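You operate a simulated robot arm through the tools that you are given. There is no shell and no other tool.

You are at the controls of a simulated robot arm. One attempt, no reset.

JOB
Strap down the crate on the trolley and park it at the wall.
Fine: crate under the strap; strap before wheeling; brake on at the end.

The check looks at the end state, three seconds after you hand in, the way a careful person would. Anything else that was tipped, shoved, dropped, spilled or broken makes it a failure.

ROBOT AND FRAMES
A 7-joint arm with a fingered hand, fixed in place. Base frame: the origin is on the floor under the middle of its stand, x ahead of it, y to its left, z up. Lengths are in mm, angles in rad, forces in N, time in s.
It reaches about 1164 mm from its shoulder. Its first joint turns from -2.897 to 2.897 rad. Payload 4.7 kg.
The TCP is the grasp point between the finger pads, 36 mm short of the fingertips. In the tool frame z runs along the fingers and y along their closing line. The gripper opens to 120 mm; its body begins 42 mm behind the TCP. The gripper is a hand of 5 fingers: y runs from the thumb to the fingers, the wrist lies at [-18, -122, -210] in the tool frame, and closing takes about 1.5 s.
Orientation is that of the tool frame in the base frame, as a unit quaternion [x, y, z, w]. With the fingers straight down and the wrist toward the robot, the tool's x, y and z point along [0, 1, 0], [1, 0, 0] and [0, 0, -1] of the base frame.

CONTROLS
- The arm moves only by the tool arm_command. Its argument "moves" is a list of rows, each a list of 2 entries, a list of its own where there are three numbers: the turn, a rotation vector about the tool's x, y, z in rad, then the shift along the tool's x, y, z in mm. In form: [[[wx, wy, wz], [dx, dy, dz]], ...]. A call has 1 to 20 rows; each row shifts and turns the commanded pose from where the row before left it, along the tool's axes as they then stand. "gripper" is the gripper command, from -1 (shut) to 1 (fully open), values between in proportion, set as the call begins (left out, the last holds). Rows are played at 5 a second. More than 50 mm and 0.15 rad between two rows, or a gripper value outside its range, and nothing of the call is played. A pose out of reach is approached as far as the arm can. The call stops where the force on the tool passes 70 N (or 10 N more than at its start, if that is more) or the arm is blocked; 0.2 s more then pass. The fingers move at their own pace (about 45 mm/s each) and stop on an object; they squeeze with about 29 N. The grip force told is the motor's: it shows also when the fingers shut on nothing. Time passes only in rows, and 0.2 s behind the last, so rows that do not move let the fingers close. The reply holds the time, the measured pose of the TCP, the force on the tool along the base axes, the opening and the grip force, in the units named above and with some noise, with the torque about the TCP (base axes, N m) and any sound that the robot's microphone picked up.
- Cameras (640 x 400 px; columns grow to the right, rows downward): "scene" is fixed at [400.5, -502.2, 1533.3]; the picture's right is [0.94, -0.33, 0.00], its down [-0.17, -0.48, -0.86] and it looks along [0.29, 0.81, -0.51] (base axes); focal length 322 px, centre (320, 200). "wrist" rides on the gripper at [72, -91, -143] in the tool frame; the picture's right is [-0.80, 0.28, -0.53], its down [-0.53, -0.73, 0.42] and it looks along [-0.27, 0.62, 0.74] (tool axes); focal length 234 px, centre (320, 200). There is no depth. A picture from a camera that has moved, and an enlarged one, comes with that camera's place and axes in the base frame and with its lens.
- grab_frame(camera): a new picture of that camera. No time passes.
- finger_targets(index, middle, ring, little, thumb_bend, thumb_turn): sets how far each is bent, from 0 (flat) to 1 (curled in); at 0.3 the hand is open as for a grip, at 0.7 the pads meet at the TCP. One left out holds its place. A second passes; each finger stops where it meets its share of the squeeze, and holds until it gets a number again. A gripper value or a shape takes the hand back. It gives what a move gives, with no picture; readings hold the bend of each and the force on index, middle, ring, little, thumb and palm. thumb_turn goes from beside the hand (0) to across from the fingers (1), as for a grip.
- hand_shape(shape): the hand has 5 fingers and takes this shape, open, in about a second: jaw (thumb against the fingers, like two jaws); tri (thumb and two fingers); tip (a fingertip pinch); poke (one finger out to press); point (the index stretched); flat (the hand flat); cup (the hand cupped); fist (a fist). The gripper value then closes the fingers along that shape, each until it touches; the sizes above hold for jaw. It gives what a move gives, with no picture.
- inspect(camera, box): a new picture of the part [left, top, right, bottom] of that camera's present view, enlarged. No time passes.
- hand_in(): hands the job in; it is judged then, once.

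Places have to be worked out from the pictures, the camera data and where the tool is seen. Open the gripper and draw the arm clear of the work before you hand the job in, unless the task says otherwise.

The tools are called after "Call:" by a JSON object that holds its "api" and its "payload". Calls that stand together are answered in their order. arm_command: Moves the arm, as the interface text tells. Its arguments: {"type":"object","properties":{"moves":{"type":"array"},"gripper":{"type":"number"}},"required":["moves"]} The other tools are called the same way: hand_shape (shape) gives the hand a shape; finger_targets (index, middle, ring, little, thumb_bend, thumb_turn) moves the fingers one by one; grab_frame (camera) takes a picture; inspect (camera, box) takes an enlarged picture of a part of a camera's view; hand_in () hands the job in.

At the start:

```text
time: 0.0
ee_pos: [314.7, 517.1, 1261.2]
tool_rot: [0.707, 0.707, 0.001, 0.0]
force: [-0.3, 0.1, -0.5]
torque: [-0.01, -0.03, 0.02]
finger_gap: 119.9
grasp_force: 0.1
shape: jaw
bend: [0.3, 0.3, 0.3, 0.3, 0.3, 0.98]
finger forces: [0.0, 0.1, 0.0, 0.0, 0.0, 0.1]
```

scene: 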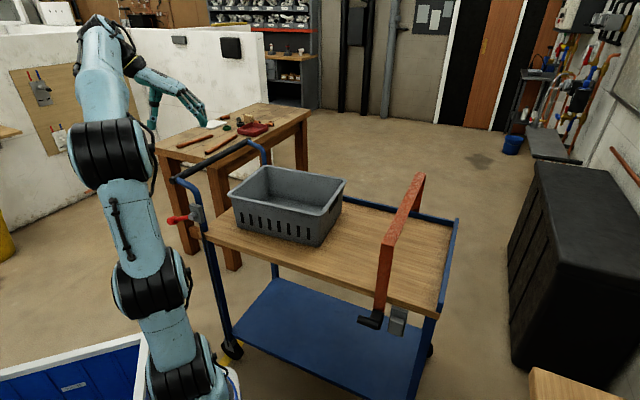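
wrist: 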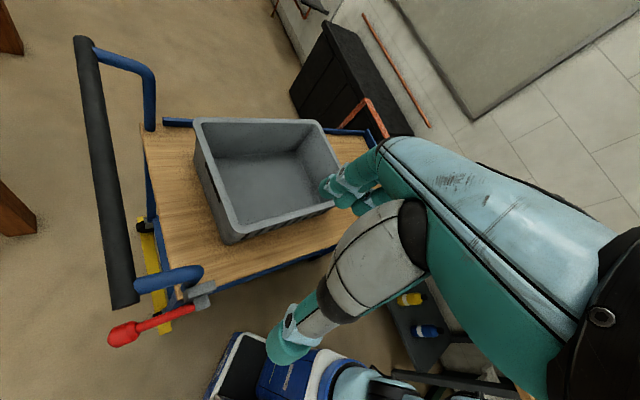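

I'll first look closer at the trolley, strap, brake and floor markings before moving anything.

Call:
{"api": "inspect", "payload": {"camera": "scene", "box": [150, 120, 350, 260]}}

Call:
{"api": "inspect", "payload": {"camera": "scene", "box": [320, 150, 480, 390]}}

Call:
{"api": "inspect", "payload": {"camera": "scene", "box": [480, 0, 640, 400]}}

Call:
{"api": "inspect", "payload": {"camera": "scene", "box": [150, 200, 470, 400]}}

Call:
{"api": "inspect", "payload": {"camera": "wrist", "box": [60, 20, 340, 340]}}

Call:
{"api": "inspect", "payload": {"camera": "wrist", "box": [260, 0, 460, 180]}}

```text
2.86 times, centred on (250, 190) of scene
camera zoom: at [400.5, -502.2, 1533.3], right [0.94, -0.33, 0.0], down [-0.17, -0.48, -0.86], along [0.29, 0.81, -0.51], focal length 919 px, centre (520, 229)
```

zoom: 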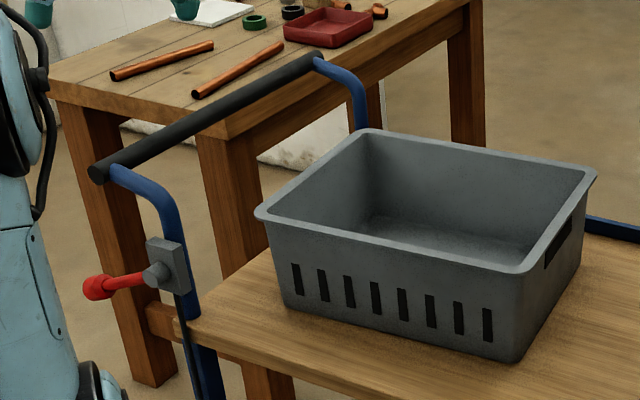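

```text
1.67 times, centred on (400, 270) of scene
camera zoom: at [400.5, -502.2, 1533.3], right [0.94, -0.33, 0.0], down [-0.17, -0.48, -0.86], along [0.29, 0.81, -0.51], focal length 536 px, centre (187, 83)
```

zoom: 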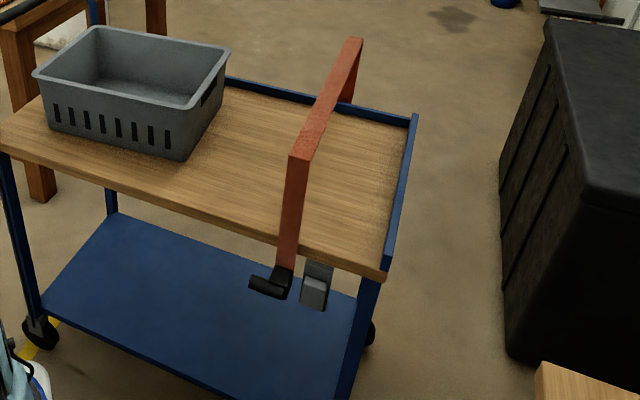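

```text
1.00 times, centred on (560, 200) of scene (not enlarged: the box is as wide or as high as the picture)
camera zoom: at [400.5, -502.2, 1533.3], right [0.94, -0.33, 0.0], down [-0.17, -0.48, -0.86], along [0.29, 0.81, -0.51], focal length 322 px, centre (80, 200)
```

zoom: 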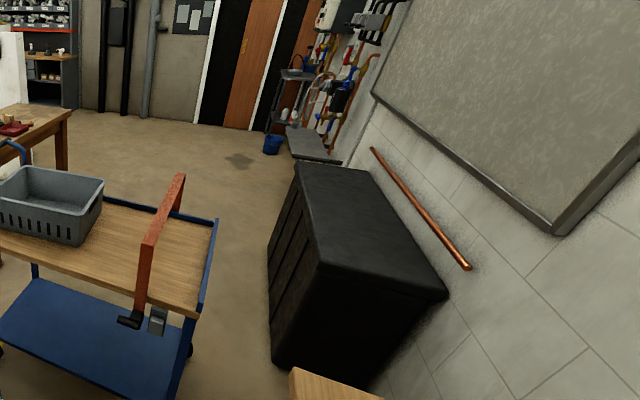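

```text
2.00 times, centred on (310, 300) of scene
camera zoom: at [400.5, -502.2, 1533.3], right [0.94, -0.33, 0.0], down [-0.17, -0.48, -0.86], along [0.29, 0.81, -0.51], focal length 643 px, centre (340, 0)
```

zoom: 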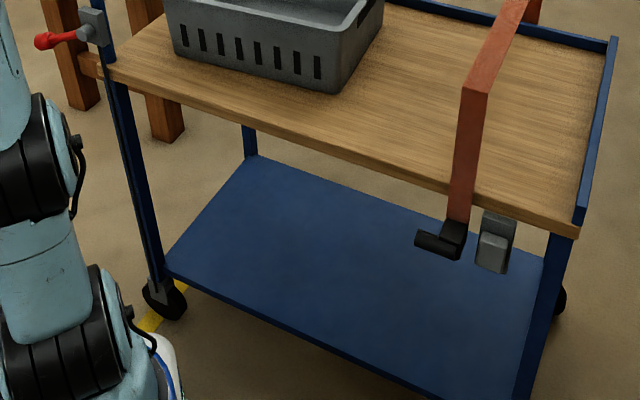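

```text
1.25 times, centred on (200, 180) of wrist
camera zoom: at [222.9, 591.5, 1404.5], right [0.28, -0.8, 0.53], down [-0.73, -0.53, -0.42], along [0.62, -0.27, -0.74], focal length 293 px, centre (470, 225)
```

zoom: 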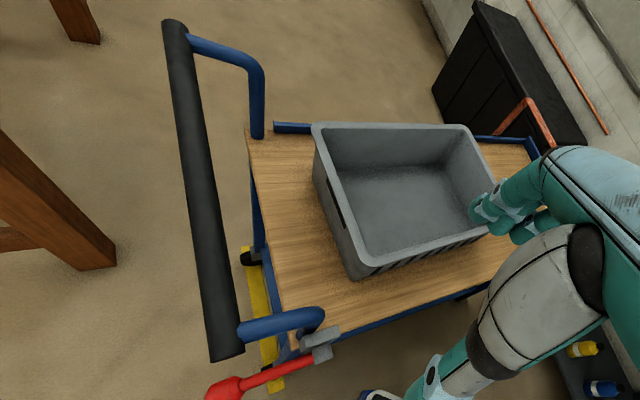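

```text
2.22 times, centred on (360, 90) of wrist
camera zoom: at [222.9, 591.5, 1404.5], right [0.28, -0.8, 0.53], down [-0.73, -0.53, -0.42], along [0.62, -0.27, -0.74], focal length 520 px, centre (231, 444)
```

zoom: 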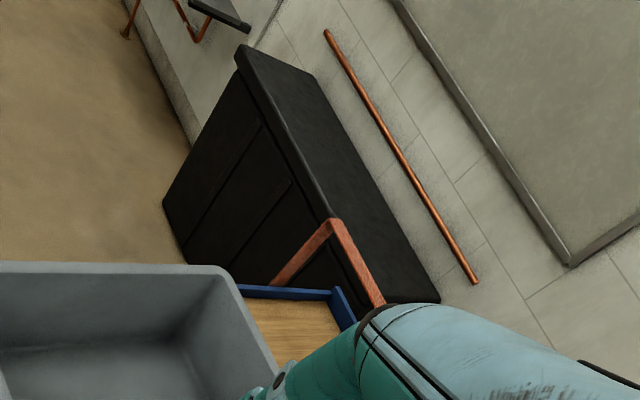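

The trolley sits diagonally (about -45°) in front of the robot, deck near z≈810, with the crate on its handle half, a red strap arch on the far half, and a red lever at the handle. I'll turn the wrist camera toward the far wall to see where the parking place is.

Call:
{"api": "arm_command", "payload": {"moves": [[[0, 0, 0.15], [0, 0, -30]], [[0, 0, 0.15], [0, 0, -30]], [[0, 0, 0.15], [0, 0, -30]], [[-0.13, -0.06, 0], [0, 0, 0]], [[-0.13, -0.06, 0], [0, 0, 0]], [[-0.13, -0.06, 0], [0, 0, 0]], [[0, 0, 0], [0, 0, 0]]]}}

Call:
{"api": "grab_frame", "payload": {"camera": "wrist"}}

Call:
{"api": "grab_frame", "payload": {"camera": "scene"}}

```text
time: 1.6
ee_pos: [347.5, 461.8, 1152.2]
tool_rot: [0.822, 0.545, 0.025, 0.165]
force: [0.5, -0.5, -0.2]
torque: [0.02, 0.01, 0.01]
finger_gap: 119.9
grasp_force: 0.1
shape: jaw
bend: [0.3, 0.3, 0.3, 0.3, 0.3, 0.98]
finger forces: [0.0, 0.0, 0.0, 0.1, 0.1, 0.0]
out of reach, approached as far as the arm can: row 2, 3, 4, 5, 6
```

```text
taken
camera wrist: at [263.3, 596.0, 1249.6], right [-0.19, -0.7, 0.69], down [-0.77, -0.33, -0.55], along [0.61, -0.64, -0.47], focal length 234 px, centre (320, 200)
```

wrist: 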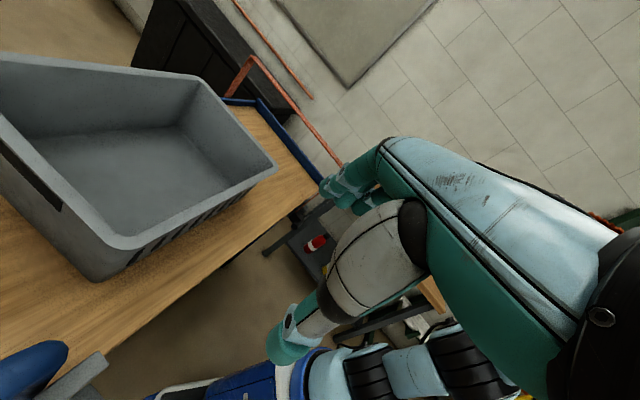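

```text
taken
```

scene: 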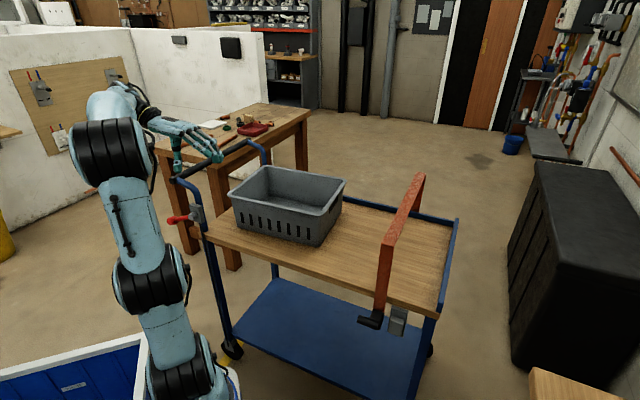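

The arm topped out in height there, so I'll keep lower from now on. The far wall appears to be around 700 mm beyond the trolley's front end; I'll use offset inspections to see the floor to the right of and below the scene view.

Call:
{"api": "inspect", "payload": {"camera": "scene", "box": [0, 398, 640, 400]}}

Call:
{"api": "inspect", "payload": {"camera": "scene", "box": [636, 396, 640, 400]}}

Call:
{"api": "inspect", "payload": {"camera": "scene", "box": [480, 250, 640, 400]}}

Call:
{"api": "inspect", "payload": {"camera": "wrist", "box": [180, 80, 440, 360]}}

Call:
{"api": "inspect", "payload": {"camera": "scene", "box": [0, 0, 300, 240]}}

```text
1.00 times, centred on (320, 399) of scene (not enlarged: the box is as wide or as high as the picture)
camera zoom: at [400.5, -502.2, 1533.3], right [0.94, -0.33, 0.0], down [-0.17, -0.48, -0.86], along [0.29, 0.81, -0.51], focal length 322 px, centre (320, 1)
```

zoom: 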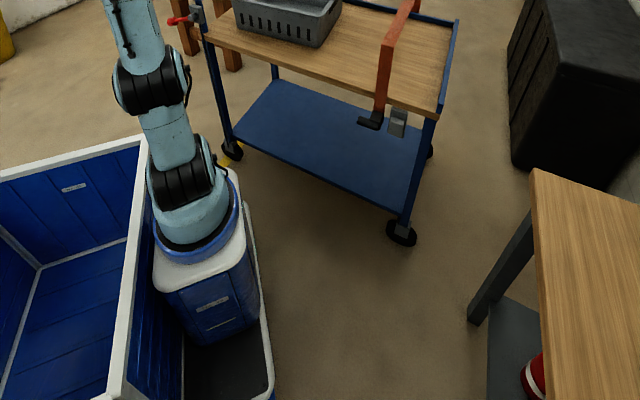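

```text
16.00 times, centred on (638, 398) of scene
camera zoom: at [400.5, -502.2, 1533.3], right [0.94, -0.33, 0.0], down [-0.17, -0.48, -0.86], along [0.29, 0.81, -0.51], focal length 5146 px, centre (-4768, -2968)
```

zoom: 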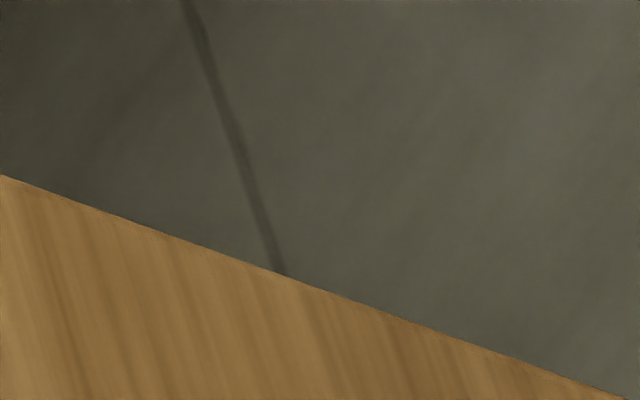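

```text
2.67 times, centred on (560, 325) of scene
camera zoom: at [400.5, -502.2, 1533.3], right [0.94, -0.33, 0.0], down [-0.17, -0.48, -0.86], along [0.29, 0.81, -0.51], focal length 858 px, centre (-320, -133)
```

zoom: 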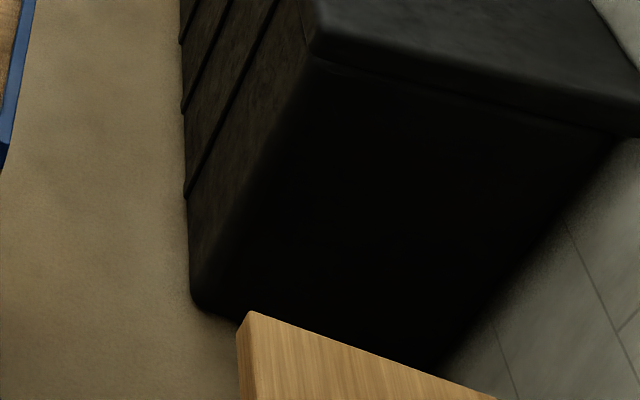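

```text
1.43 times, centred on (310, 220) of wrist
camera zoom: at [263.3, 596.0, 1249.6], right [-0.19, -0.7, 0.69], down [-0.77, -0.33, -0.55], along [0.61, -0.64, -0.47], focal length 334 px, centre (334, 171)
```

zoom: 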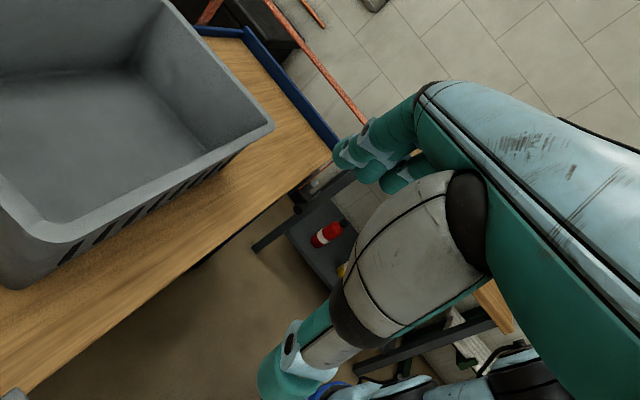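

```text
1.67 times, centred on (150, 120) of scene
camera zoom: at [400.5, -502.2, 1533.3], right [0.94, -0.33, 0.0], down [-0.17, -0.48, -0.86], along [0.29, 0.81, -0.51], focal length 536 px, centre (603, 333)
```

zoom: 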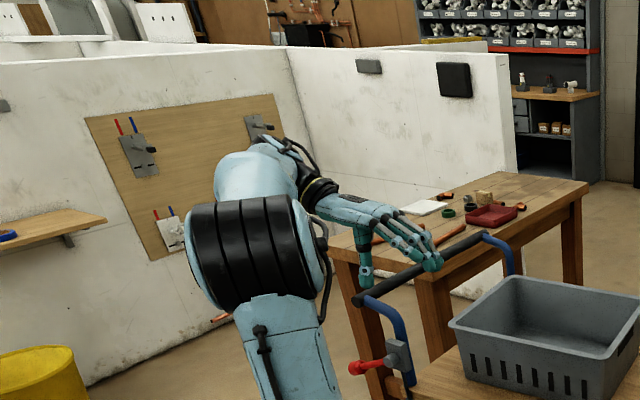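

The trolley should roll straight into the bay between the black chest and the wooden table against the tiled wall. I'll undo the camera tilt and check how the commanded pose relates to the measured one, then go look at the strap end and buckle closely.

Call:
{"api": "arm_command", "payload": {"moves": [[[0.13, 0.06, 0], [0, 0, 0]], [[0.13, 0.06, 0], [0, 0, 0]], [[0.13, 0.06, 0], [0, 0, 0]], [[0, 0, -0.15], [0, 0, 0]], [[0, 0, -0.15], [0, 0, 0]], [[0, 0, -0.15], [0, 0, 0]], [[0, 0, 0], [0, 0, 0]]]}}

```text
time: 3.2
ee_pos: [345.7, 462.9, 1151.2]
tool_rot: [0.687, 0.725, 0.003, -0.047]
force: [-0.1, 0.6, -0.8]
torque: [-0.01, -0.02, 0.02]
finger_gap: 119.9
grasp_force: 0.0
shape: jaw
bend: [0.3, 0.3, 0.3, 0.3, 0.3, 0.98]
finger forces: [0.0, 0.1, 0.1, 0.0, 0.0, 0.1]
```

The command starts from the measured pose. Now I level the hand and travel along the front of the trolley (clear of it, W<600) to view the strap end and buckle.

Call:
{"api": "arm_command", "payload": {"moves": [[[-0.016, -0.027, -0.106], [0, 0, 0]], [[-0.016, -0.027, -0.106], [0, 0, 0]], [[-0.016, -0.027, -0.106], [0, 0, 0]], [[0, 0, 0], [-43.3, 7.7, 15.5]], [[0, 0, 0], [-43.3, 7.7, 15.5]], [[0, 0, 0], [-43.3, 7.7, 15.5]], [[0, 0, 0], [-43.3, 7.7, 15.5]], [[0, 0, 0], [-43.3, 7.7, 15.5]], [[0, 0, 0], [-43.3, 7.7, 15.5]], [[0, 0, 0], [-43.3, 7.7, 15.5]], [[0, 0, 0], [-43.3, 7.7, 15.5]], [[0, 0, 0], [-43.3, 7.7, 15.5]], [[0, 0, 0], [-43.3, 7.7, 15.5]], [[0, 0, 0], [-43.3, 7.7, 15.5]], [[0, 0, 0], [-43.3, 7.7, 15.5]], [[0, 0, 0], [-43.3, 7.7, 15.5]], [[0, 0, 0], [-43.3, 7.7, 15.5]], [[0, 0, 0], [-43.3, 7.7, 15.5]], [[0, 0, 0], [-43.3, 7.7, 15.5]], [[0, 0, 0], [-43.3, 7.7, 15.5]]]}}

Call:
{"api": "grab_frame", "payload": {"camera": "wrist"}}

Call:
{"api": "grab_frame", "payload": {"camera": "scene"}}

```text
time: 7.4
ee_pos: [733.0, -177.5, 887.7]
tool_rot: [0.566, 0.824, 0.0, 0.0]
force: [0.8, -0.3, 1.5]
torque: [-0.02, 0.02, 0.0]
finger_gap: 119.7
grasp_force: 0.0
shape: jaw
bend: [0.3, 0.3, 0.3, 0.3, 0.3, 0.98]
finger forces: [0.0, 0.0, 0.1, 0.1, 0.0, 0.0]
```

```text
taken
camera wrist: at [621.6, -142.1, 1031.3], right [0.55, -0.65, 0.52], down [-0.49, -0.76, -0.43], along [0.68, -0.02, -0.74], focal length 234 px, centre (320, 200)
```

wrist: 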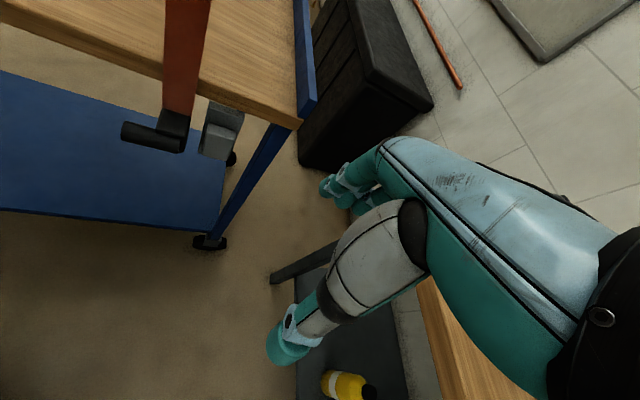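

```text
taken
```

scene: 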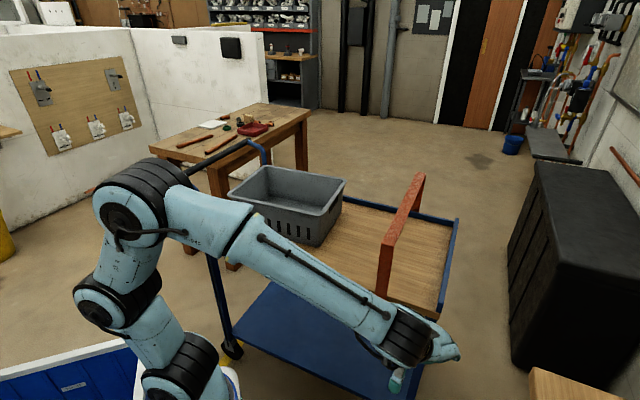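

I can see the strap's black end piece and the grey buckle from close; I'll enlarge them.

Call:
{"api": "inspect", "payload": {"camera": "wrist", "box": [90, 60, 270, 180]}}

Call:
{"api": "inspect", "payload": {"camera": "wrist", "box": [0, 0, 640, 2]}}

Call:
{"api": "inspect", "payload": {"camera": "wrist", "box": [180, 120, 440, 400]}}

```text
3.33 times, centred on (180, 120) of wrist
camera zoom: at [621.6, -142.1, 1031.3], right [0.55, -0.65, 0.52], down [-0.49, -0.76, -0.43], along [0.68, -0.02, -0.74], focal length 781 px, centre (787, 467)
```

zoom: 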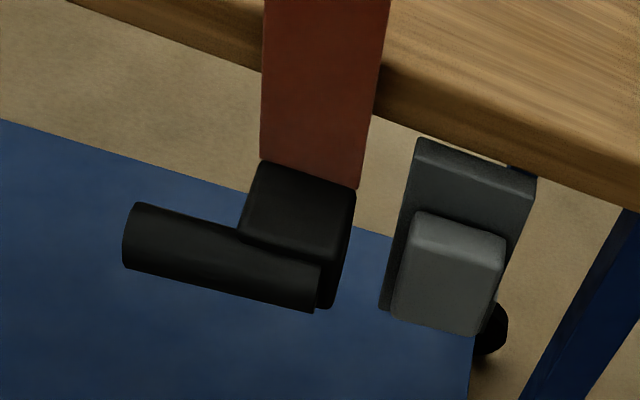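

```text
1.00 times, centred on (320, 1) of wrist (not enlarged: the box is as wide or as high as the picture)
camera zoom: at [621.6, -142.1, 1031.3], right [0.55, -0.65, 0.52], down [-0.49, -0.76, -0.43], along [0.68, -0.02, -0.74], focal length 234 px, centre (320, 399)
```

zoom: 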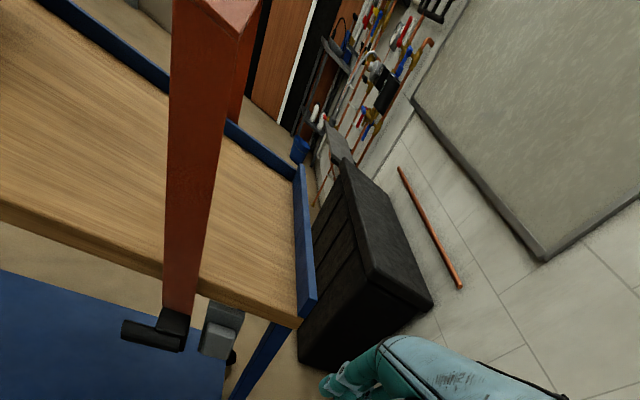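

```text
1.43 times, centred on (310, 260) of wrist
camera zoom: at [621.6, -142.1, 1031.3], right [0.55, -0.65, 0.52], down [-0.49, -0.76, -0.43], along [0.68, -0.02, -0.74], focal length 334 px, centre (334, 114)
```

zoom: 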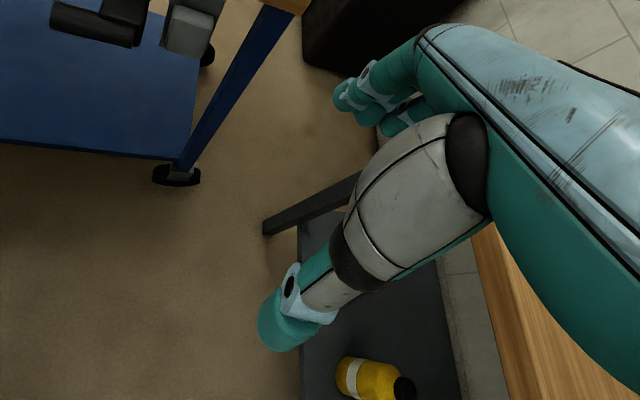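

The strap ends in a black block with a grip bar pointing along the trolley; the grey buckle is on the deck edge next to it. I'll enlarge the strap's far leg and the rest of the strap to see how it is mounted.

Call:
{"api": "inspect", "payload": {"camera": "scene", "box": [380, 160, 470, 220]}}

Call:
{"api": "inspect", "payload": {"camera": "scene", "box": [350, 280, 430, 340]}}

Call:
{"api": "inspect", "payload": {"camera": "scene", "box": [225, 155, 355, 250]}}

Call:
{"api": "inspect", "payload": {"camera": "wrist", "box": [0, 0, 320, 2]}}

```text
6.67 times, centred on (425, 190) of scene
camera zoom: at [400.5, -502.2, 1533.3], right [0.94, -0.33, 0.0], down [-0.17, -0.48, -0.86], along [0.29, 0.81, -0.51], focal length 2144 px, centre (-380, 267)
```

zoom: 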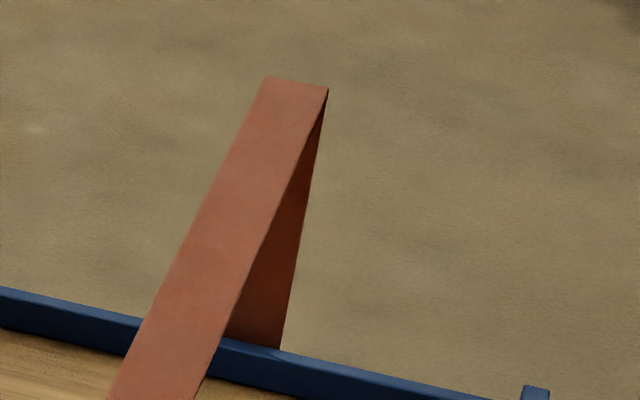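

```text
6.67 times, centred on (390, 310) of scene
camera zoom: at [400.5, -502.2, 1533.3], right [0.94, -0.33, 0.0], down [-0.17, -0.48, -0.86], along [0.29, 0.81, -0.51], focal length 2144 px, centre (-147, -533)
```

zoom: 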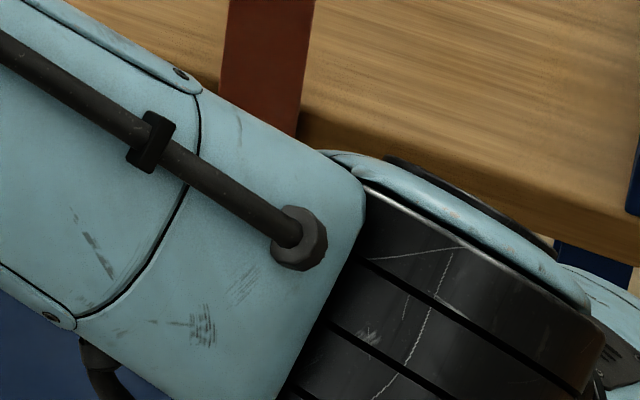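

```text
4.21 times, centred on (290, 202) of scene
camera zoom: at [400.5, -502.2, 1533.3], right [0.94, -0.33, 0.0], down [-0.17, -0.48, -0.86], along [0.29, 0.81, -0.51], focal length 1354 px, centre (446, 190)
```

zoom: 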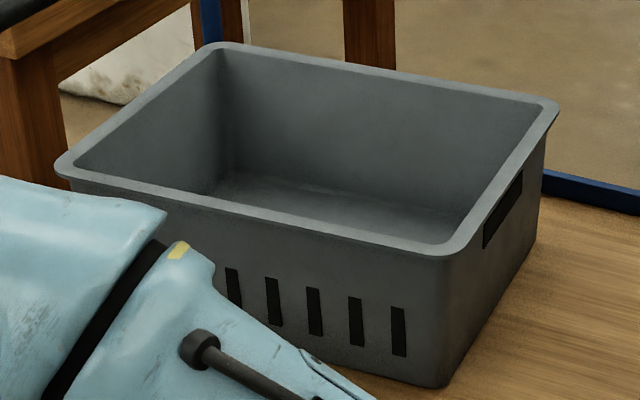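

```text
2.00 times, centred on (160, 1) of wrist
camera zoom: at [621.6, -142.1, 1031.3], right [0.55, -0.65, 0.52], down [-0.49, -0.76, -0.43], along [0.68, -0.02, -0.74], focal length 468 px, centre (640, 598)
```

zoom: 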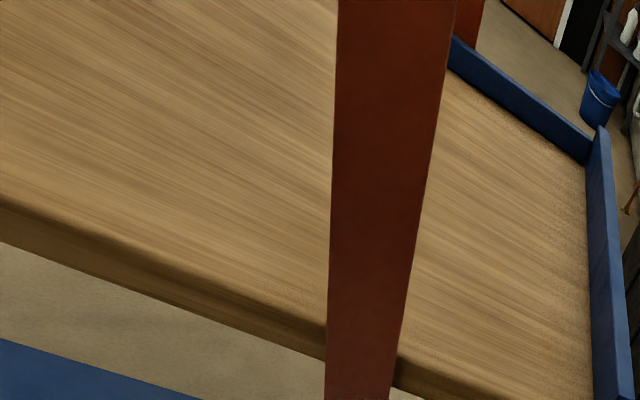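

The strap is an inverted U anchored outside the far rim, its near end free with the grip. Now I'll go back along the front to look at the brake lever and the handle-end caster.

Call:
{"api": "arm_command", "payload": {"moves": [[[0, 0, 0], [43.35, -16, -7]], [[0, 0, 0], [43.35, -16, -7]], [[0, 0, 0], [43.35, -16, -7]], [[0, 0, 0], [43.35, -16, -7]], [[0, 0, 0], [43.35, -16, -7]], [[0, 0, 0], [43.35, -16, -7]], [[0, 0, 0], [43.35, -16, -7]], [[0, 0, 0], [43.35, -16, -7]], [[0, 0, 0], [43.35, -16, -7]], [[0, 0, 0], [43.35, -16, -7]], [[0, 0, 0], [43.35, -16, -7]], [[0, 0, 0], [43.35, -16, -7]], [[0, 0, 0], [43.35, -16, -7]], [[0, 0, 0], [43.35, -16, -7]], [[0, 0, 0], [43.35, -16, -7]], [[0, 0, 0], [43.35, -16, -7]], [[0, 0, -0.13], [0, 0, 0]], [[0, 0, -0.13], [0, 0, 0]], [[0, 0, 0], [0, 0, 0]]]}}

Call:
{"api": "grab_frame", "payload": {"camera": "wrist"}}

Call:
{"api": "grab_frame", "payload": {"camera": "scene"}}

```text
time: 11.4
ee_pos: [244.6, 379.2, 999.6]
tool_rot: [0.453, 0.891, 0.0, -0.002]
force: [-0.4, -0.7, 0.7]
torque: [-0.01, -0.01, -0.01]
finger_gap: 119.9
grasp_force: 0.0
shape: jaw
bend: [0.3, 0.3, 0.3, 0.3, 0.3, 0.98]
finger forces: [0.0, 0.1, 0.0, 0.0, 0.0, 0.0]
```

```text
taken
camera wrist: at [127.5, 385.0, 1143.3], right [0.7, -0.49, 0.52], down [-0.28, -0.86, -0.43], along [0.66, 0.15, -0.74], focal length 234 px, centre (320, 200)
```

wrist: 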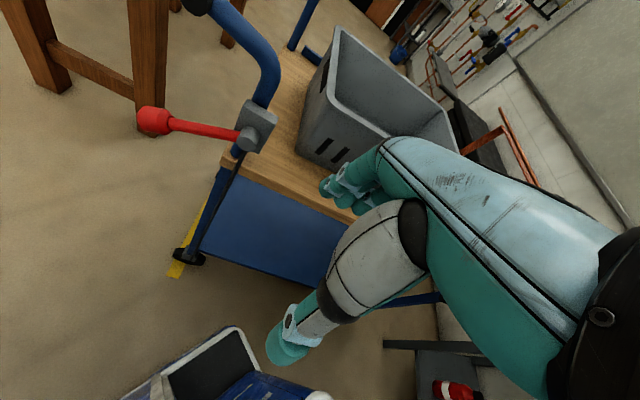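

```text
taken
```

scene: 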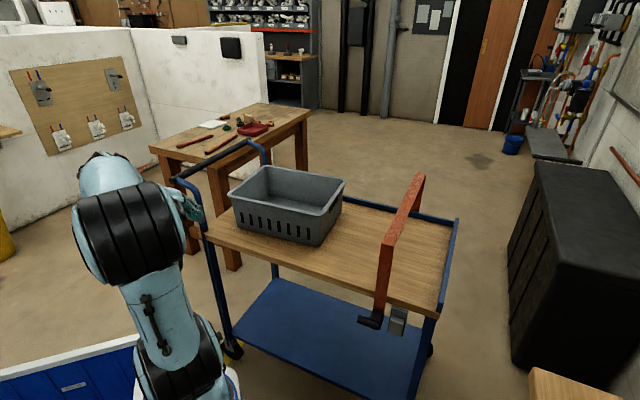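

Call:
{"api": "inspect", "payload": {"camera": "wrist", "box": [120, 80, 300, 200]}}

Call:
{"api": "inspect", "payload": {"camera": "wrist", "box": [130, 180, 290, 300]}}

Call:
{"api": "inspect", "payload": {"camera": "wrist", "box": [0, 0, 320, 2]}}

```text
3.33 times, centred on (210, 140) of wrist
camera zoom: at [127.5, 385.0, 1143.3], right [0.7, -0.49, 0.52], down [-0.28, -0.86, -0.43], along [0.66, 0.15, -0.74], focal length 781 px, centre (687, 400)
```

zoom: 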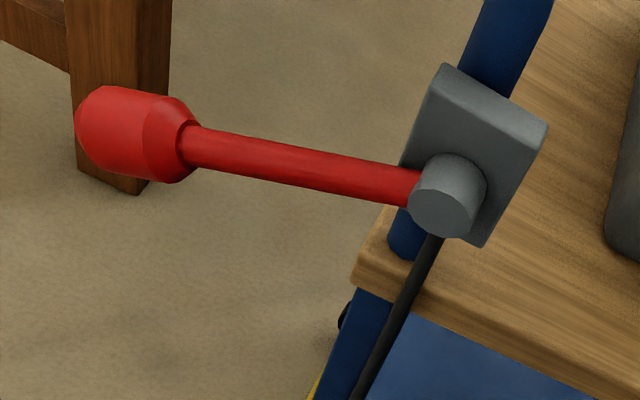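

```text
3.33 times, centred on (210, 240) of wrist
camera zoom: at [127.5, 385.0, 1143.3], right [0.7, -0.49, 0.52], down [-0.28, -0.86, -0.43], along [0.66, 0.15, -0.74], focal length 781 px, centre (687, 67)
```

zoom: 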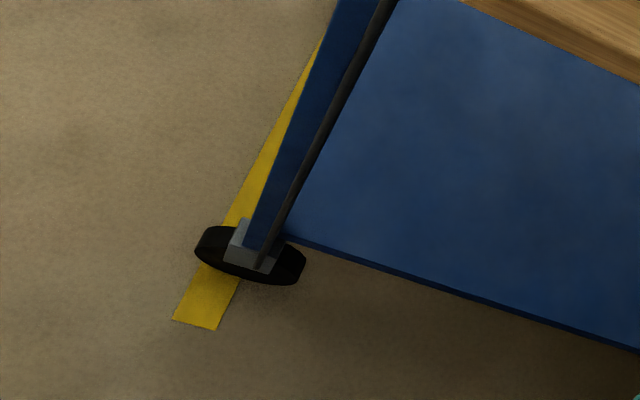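

```text
2.00 times, centred on (160, 1) of wrist
camera zoom: at [127.5, 385.0, 1143.3], right [0.7, -0.49, 0.52], down [-0.28, -0.86, -0.43], along [0.66, 0.15, -0.74], focal length 468 px, centre (640, 598)
```

zoom: 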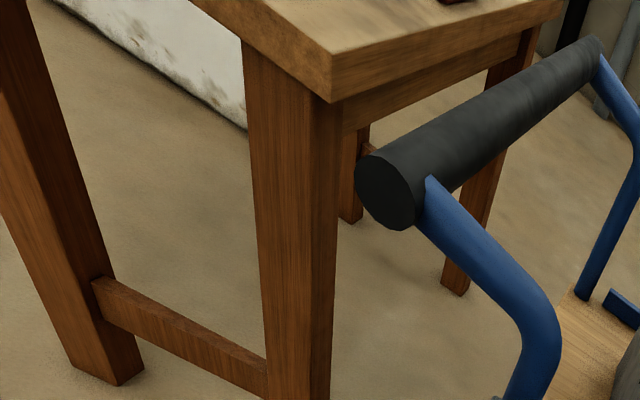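

The brake lever hangs about 20° below horizontal and the trolley's state is unknown, so I'll handle the crate gently. First I turn the hand to line up with the crate's handle-side wall and move above it, well above the rim (z≈957).

Call:
{"api": "arm_command", "payload": {"moves": [[[0, 0, 0.1354], [0, 0, -9]], [[0, 0, 0.1354], [0, 0, -9]], [[0, 0, 0.1354], [0, 0, -9]], [[0, 0, 0.1354], [0, 0, -9]], [[0, 0, 0.1354], [0, 0, -9]], [[0, 0, 0.1354], [0, 0, -9]], [[0, 0, 0.1354], [0, 0, -9]], [[0, 0, 0.1354], [0, 0, -9]], [[0, 0, 0.1354], [0, 0, -9]], [[0, 0, 0.1354], [0, 0, -9]], [[0, 0, 0], [0, 0, 0]]]}}

```text
time: 13.8
ee_pos: [243.8, 378.1, 1089.5]
tool_rot: [0.912, 0.41, 0.0, -0.001]
force: [0.3, -0.6, 0.4]
torque: [-0.02, 0.02, 0.01]
finger_gap: 120.3
grasp_force: 0.1
shape: jaw
bend: [0.3, 0.3, 0.3, 0.3, 0.3, 0.98]
finger forces: [0.0, 0.0, 0.1, 0.0, 0.0, 0.0]
```

Orientation is as wanted. Now I translate over the crate's handle-side wall.

Call:
{"api": "arm_command", "payload": {"moves": [[[0, 0, 0], [43.9, 2.05, 0]], [[0, 0, 0], [43.9, 2.05, 0]], [[0, 0, 0], [43.9, 2.05, 0]], [[0, 0, 0], [43.9, 2.05, 0]], [[0, 0, 0], [43.9, 2.05, 0]], [[0, 0, 0], [43.9, 2.05, 0]], [[0, 0, 0], [43.9, 2.05, 0]], [[0, 0, 0], [43.9, 2.05, 0]], [[0, 0, 0], [43.9, 2.05, 0]], [[0, 0, 0], [0, 0, 0]]]}}

Call:
{"api": "grab_frame", "payload": {"camera": "wrist"}}

Call:
{"api": "grab_frame", "payload": {"camera": "scene"}}

```text
time: 16.0
ee_pos: [520.9, 661.1, 1090.5]
tool_rot: [0.912, 0.41, -0.001, -0.001]
force: [1.2, 0.5, -0.1]
torque: [0.01, 0.02, 0.0]
finger_gap: 119.9
grasp_force: 0.1
shape: jaw
bend: [0.3, 0.3, 0.3, 0.3, 0.3, 0.98]
finger forces: [0.0, 0.0, 0.0, 0.1, 0.0, 0.0]
```

```text
taken
camera wrist: at [501.3, 778.2, 1233.7], right [-0.32, -0.79, 0.52], down [-0.9, 0.09, -0.42], along [0.29, -0.61, -0.74], focal length 234 px, centre (320, 200)
```

wrist: 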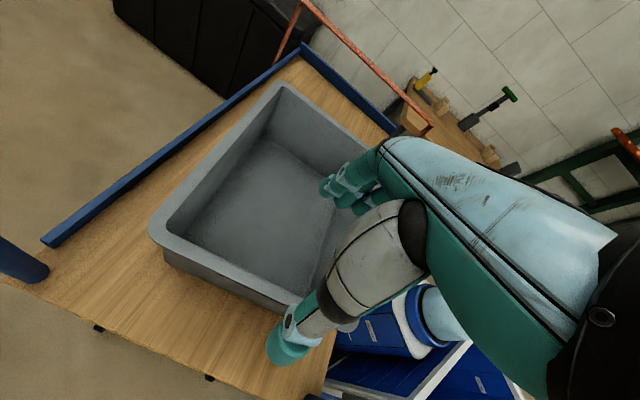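

```text
taken
```

scene: 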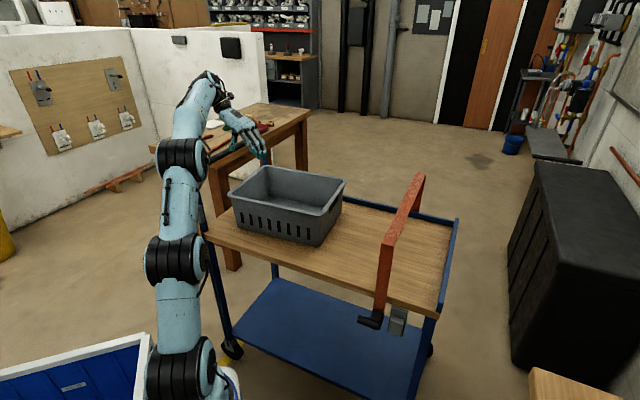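

Call:
{"api": "inspect", "payload": {"camera": "wrist", "box": [130, 60, 400, 380]}}

Call:
{"api": "inspect", "payload": {"camera": "scene", "box": [180, 60, 360, 250]}}

Call:
{"api": "inspect", "payload": {"camera": "wrist", "box": [280, 0, 560, 180]}}

```text
1.25 times, centred on (265, 220) of wrist
camera zoom: at [501.3, 778.2, 1233.7], right [-0.32, -0.79, 0.52], down [-0.9, 0.09, -0.42], along [0.29, -0.61, -0.74], focal length 293 px, centre (389, 175)
```

zoom: 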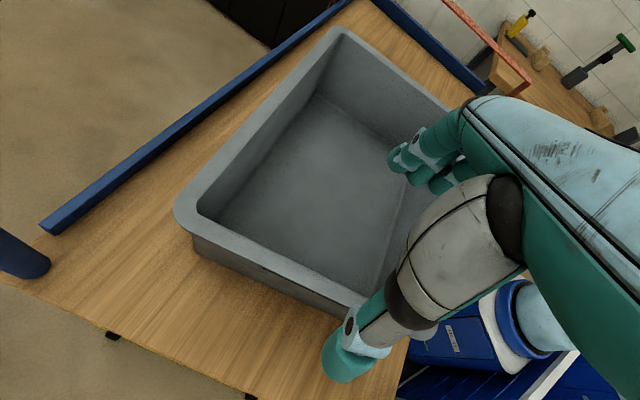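

```text
2.11 times, centred on (270, 155) of scene
camera zoom: at [400.5, -502.2, 1533.3], right [0.94, -0.33, 0.0], down [-0.17, -0.48, -0.86], along [0.29, 0.81, -0.51], focal length 677 px, centre (425, 295)
```

zoom: 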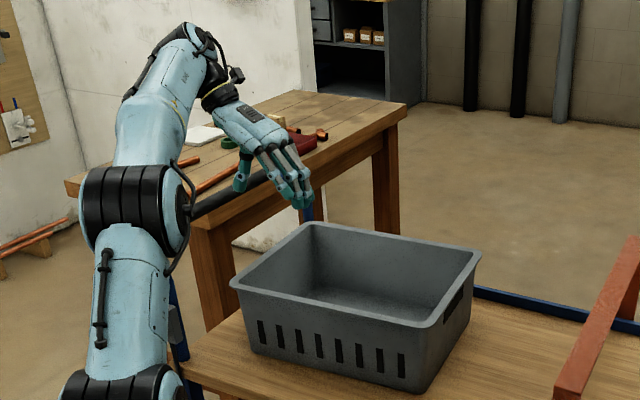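

```text
2.22 times, centred on (420, 90) of wrist
camera zoom: at [501.3, 778.2, 1233.7], right [-0.32, -0.79, 0.52], down [-0.9, 0.09, -0.42], along [0.29, -0.61, -0.74], focal length 520 px, centre (98, 444)
```

zoom: 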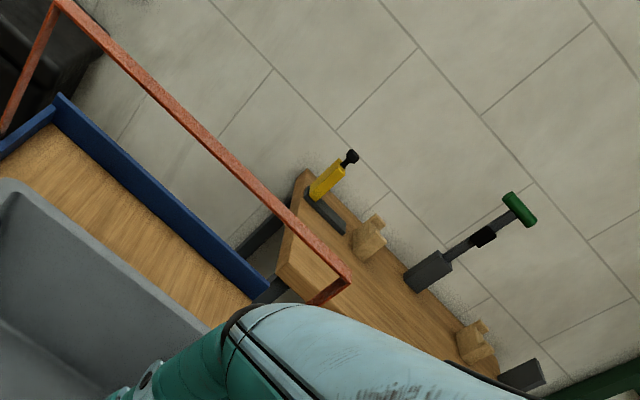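

The crate's handle-side wall lies between the open thumb (outside) and fingers (inside). I'll lower gently until the fingers straddle the wall.

Call:
{"api": "arm_command", "payload": {"moves": [[[0, 0, 0], [0, 0, 20]], [[0, 0, 0], [0, 0, 20]], [[0, 0, 0], [0, 0, 20]], [[0, 0, 0], [0, 0, 20]], [[0, 0, 0], [0, 0, 20]], [[0, 0, 0], [0, 0, 20]], [[0, 0, 0], [0, 0, 17]], [[0, 0, 0], [0, 0, 17]], [[0, 0, 0], [0, 0, 0]]]}}

Call:
{"api": "grab_frame", "payload": {"camera": "wrist"}}

Call:
{"api": "inspect", "payload": {"camera": "scene", "box": [180, 60, 360, 250]}}

```text
time: 18.0
ee_pos: [519.0, 662.7, 936.0]
tool_rot: [0.912, 0.41, 0.001, -0.001]
force: [0.3, 0.6, -0.1]
torque: [-0.01, -0.01, -0.04]
finger_gap: 119.9
grasp_force: 0.1
shape: jaw
bend: [0.3, 0.3, 0.3, 0.3, 0.3, 0.98]
finger forces: [0.0, 0.0, 0.1, 0.1, 0.0, 0.0]
```

```text
taken
camera wrist: at [500.2, 778.4, 1080.0], right [-0.32, -0.79, 0.52], down [-0.9, 0.09, -0.42], along [0.29, -0.61, -0.74], focal length 234 px, centre (320, 200)
```

wrist: 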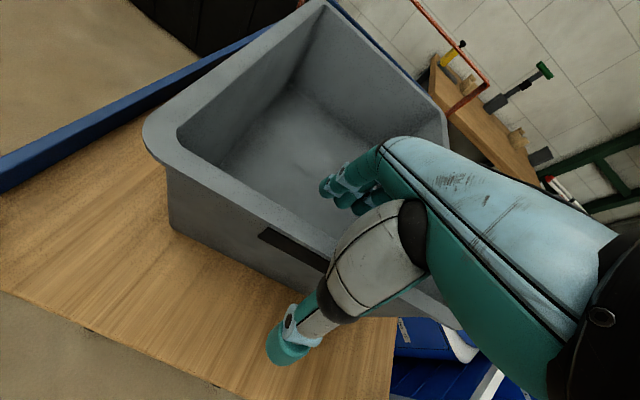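

```text
2.11 times, centred on (270, 155) of scene
camera zoom: at [400.5, -502.2, 1533.3], right [0.94, -0.33, 0.0], down [-0.17, -0.48, -0.86], along [0.29, 0.81, -0.51], focal length 677 px, centre (425, 295)
```

zoom: 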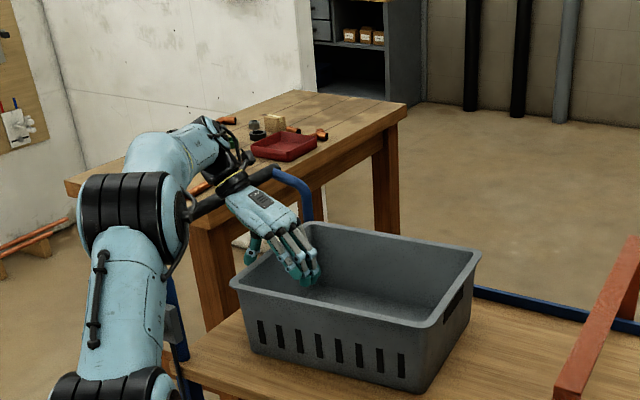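

No contact so far and the wall is between thumb and fingers. I'll close the hand on the wall.

Call:
{"api": "arm_command", "payload": {"moves": [[[0, 0, 0], [0, 0, 0]], [[0, 0, 0], [0, 0, 0]], [[0, 0, 0], [0, 0, 0]], [[0, 0, 0], [0, 0, 0]], [[0, 0, 0], [0, 0, 0]], [[0, 0, 0], [0, 0, 0]], [[0, 0, 0], [0, 0, 0]], [[0, 0, 0], [0, 0, 0]], [[0, 0, 0], [0, 0, 0]]], "gripper": -1}}

Call:
{"api": "grab_frame", "payload": {"camera": "wrist"}}

Call:
{"api": "inspect", "payload": {"camera": "scene", "box": [180, 60, 360, 250]}}

Call:
{"api": "grab_frame", "payload": {"camera": "scene"}}

```text
time: 20.0
ee_pos: [520.0, 661.7, 936.8]
tool_rot: [0.912, 0.411, 0.0, -0.001]
force: [-0.2, 0.9, -0.9]
torque: [-0.14, -0.15, 0.22]
finger_gap: 4.1
grasp_force: 28.8
shape: jaw
bend: [0.7, 0.7, 0.7, 0.7, 0.74, 1.0]
finger forces: [13.8, 6.3, 3.2, 1.7, 25.7, 0.0]
```

```text
taken
camera wrist: at [500.2, 778.7, 1079.5], right [-0.32, -0.79, 0.52], down [-0.9, 0.09, -0.42], along [0.29, -0.61, -0.74], focal length 234 px, centre (320, 200)
```

wrist: 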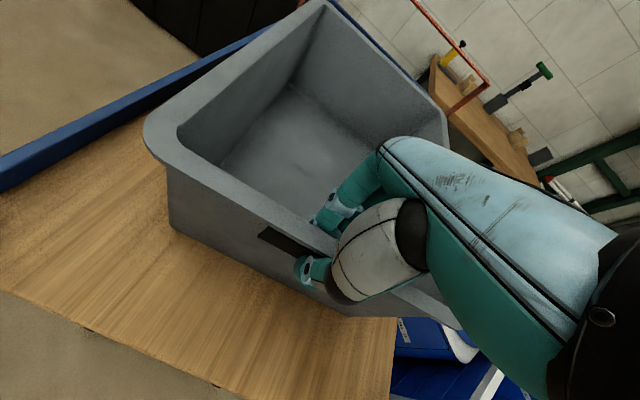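

```text
2.11 times, centred on (270, 155) of scene
camera zoom: at [400.5, -502.2, 1533.3], right [0.94, -0.33, 0.0], down [-0.17, -0.48, -0.86], along [0.29, 0.81, -0.51], focal length 677 px, centre (425, 295)
```

zoom: 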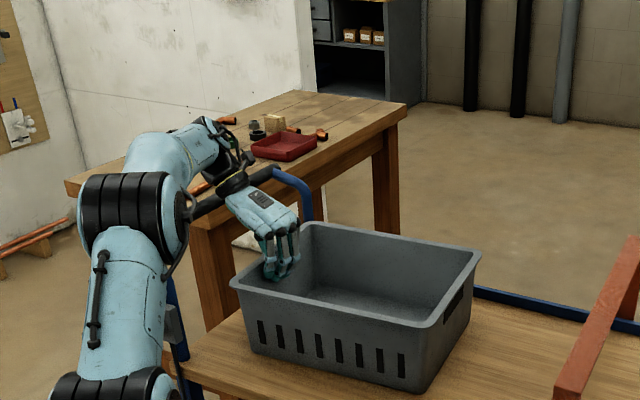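

```text
taken
```

scene: 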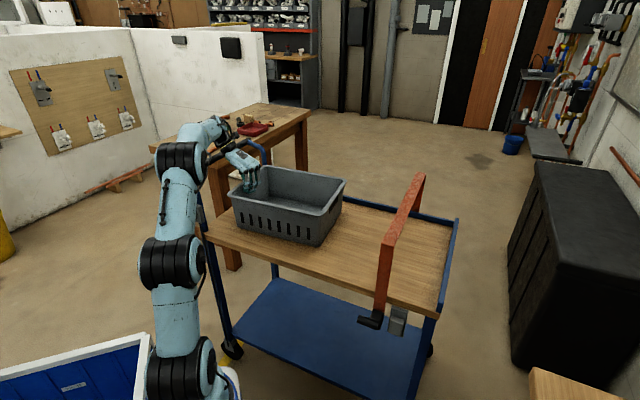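

Solid grip on the thin wall (4 mm, 29 N). I'll do a short test drag of 30 mm along the deck and check that the trolley itself stays put.

Call:
{"api": "arm_command", "payload": {"moves": [[[0, 0, 0], [-0.6, 10, 0]], [[0, 0, 0], [-0.6, 10, 0]], [[0, 0, 0], [-0.6, 10, 0]], [[0, 0, 0], [0, 0, 0]]]}}

Call:
{"api": "grab_frame", "payload": {"camera": "scene"}}

```text
time: 21.0
ee_pos: [541.6, 640.5, 936.4]
tool_rot: [0.912, 0.41, -0.001, -0.002]
force: [-0.5, 1.2, 0.5]
torque: [-0.15, -0.1, 0.08]
finger_gap: 4.2
grasp_force: 29.3
shape: jaw
bend: [0.7, 0.7, 0.7, 0.7, 0.74, 1.0]
finger forces: [14.9, 6.3, 3.0, 1.2, 25.8, 0.0]
```

```text
taken
```

scene: 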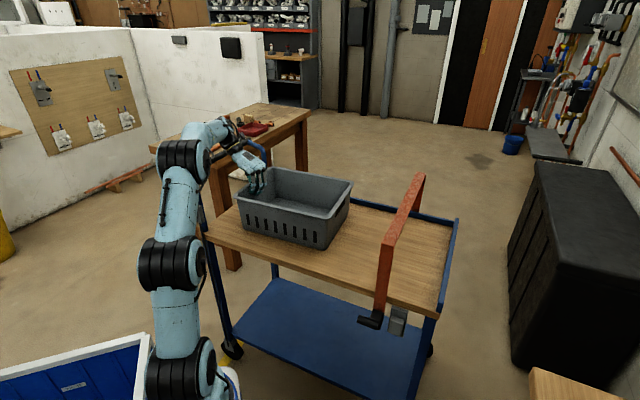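

The crate slides easily (about 1 N) and the trolley stayed in place. I'll straighten the crate slightly and drag it further, stopping just before the strap for a check.

Call:
{"api": "arm_command", "payload": {"moves": [[[0, 0, 0.03], [0, 5, 0]], [[0, 0, 0.03], [0, 10, 0]], [[0, 0, 0], [0, 18, 0]], [[0, 0, 0], [0, 18, 0]], [[0, 0, 0], [0, 18, 0]], [[0, 0, 0], [0, 18, 0]], [[0, 0, 0], [0, 18, 0]], [[0, 0, 0], [0, 18, 0]], [[0, 0, 0], [0, 18, 0]], [[0, 0, 0], [0, 18, 0]], [[0, 0, 0], [0, 10, 0]], [[0, 0, 0], [0, 0, 0]]]}}

Call:
{"api": "grab_frame", "payload": {"camera": "scene"}}

Call:
{"api": "inspect", "payload": {"camera": "scene", "box": [280, 140, 480, 300]}}

Call:
{"api": "grab_frame", "payload": {"camera": "wrist"}}

```text
time: 23.6
ee_pos: [661.0, 521.6, 935.1]
tool_rot: [0.924, 0.383, -0.002, -0.001]
force: [-1.8, 0.5, 0.8]
torque: [-0.1, -0.08, 0.04]
finger_gap: 4.1
grasp_force: 29.3
shape: jaw
bend: [0.7, 0.7, 0.7, 0.7, 0.74, 1.0]
finger forces: [16.1, 6.4, 2.7, 0.0, 26.1, 0.0]
```

```text
taken
```

scene: 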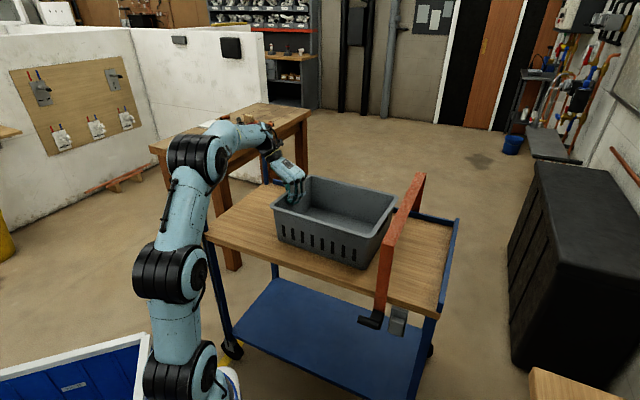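

```text
2.50 times, centred on (380, 220) of scene
camera zoom: at [400.5, -502.2, 1533.3], right [0.94, -0.33, 0.0], down [-0.17, -0.48, -0.86], along [0.29, 0.81, -0.51], focal length 804 px, centre (170, 150)
```

zoom: 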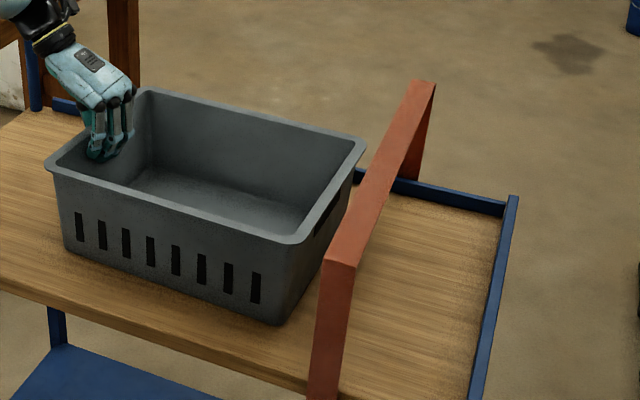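

```text
taken
camera wrist: at [648.6, 639.6, 1079.5], right [-0.37, -0.77, 0.52], down [-0.89, 0.14, -0.42], along [0.25, -0.63, -0.74], focal length 234 px, centre (320, 200)
```

wrist: 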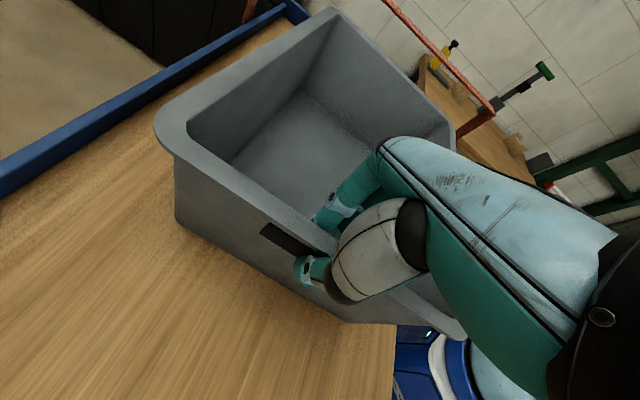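

The crate is straight and just short of the strap. I'll slide it partly under and check clearance with the strap.

Call:
{"api": "arm_command", "payload": {"moves": [[[0, 0, 0], [0, 15, 0]], [[0, 0, 0], [0, 15, 0]], [[0, 0, 0], [0, 15, 0]], [[0, 0, 0], [0, 15, 0]], [[0, 0, 0], [0, 15, 0]], [[0, 0, 0], [0, 0, 0]]]}}

Call:
{"api": "inspect", "payload": {"camera": "scene", "box": [280, 140, 480, 300]}}

Call:
{"api": "inspect", "payload": {"camera": "wrist", "box": [200, 0, 520, 160]}}

```text
time: 25.0
ee_pos: [714.3, 468.3, 936.4]
tool_rot: [0.924, 0.383, -0.001, -0.001]
force: [-0.6, 0.1, -0.2]
torque: [-0.14, -0.11, 0.05]
finger_gap: 4.2
grasp_force: 29.5
shape: jaw
bend: [0.7, 0.7, 0.7, 0.7, 0.74, 1.0]
finger forces: [16.3, 6.3, 2.5, 0.0, 26.4, 0.0]
```

```text
2.50 times, centred on (380, 220) of scene
camera zoom: at [400.5, -502.2, 1533.3], right [0.94, -0.33, 0.0], down [-0.17, -0.48, -0.86], along [0.29, 0.81, -0.51], focal length 804 px, centre (170, 150)
```

zoom: 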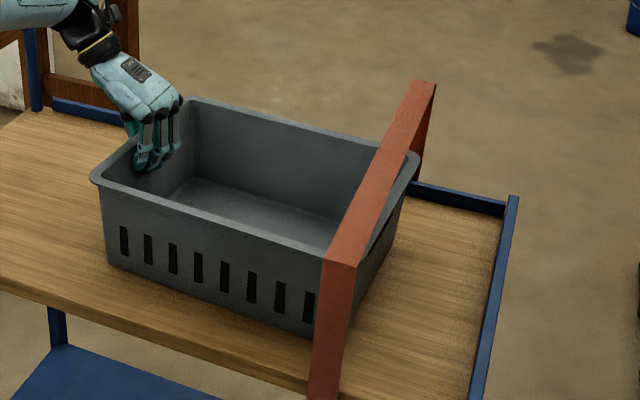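

```text
2.00 times, centred on (360, 80) of wrist
camera zoom: at [701.1, 586.3, 1079.4], right [-0.37, -0.77, 0.52], down [-0.89, 0.14, -0.42], along [0.25, -0.63, -0.74], focal length 468 px, centre (240, 440)
```

zoom: 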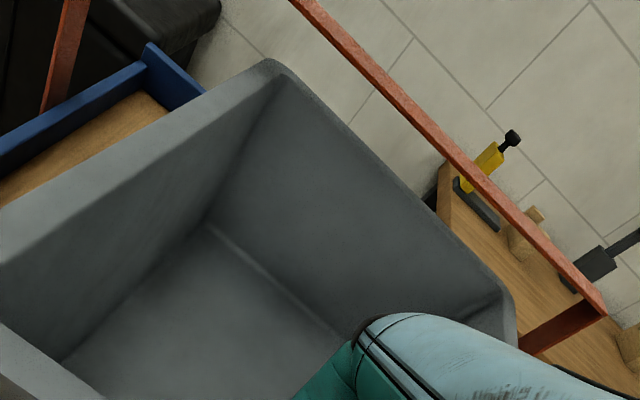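

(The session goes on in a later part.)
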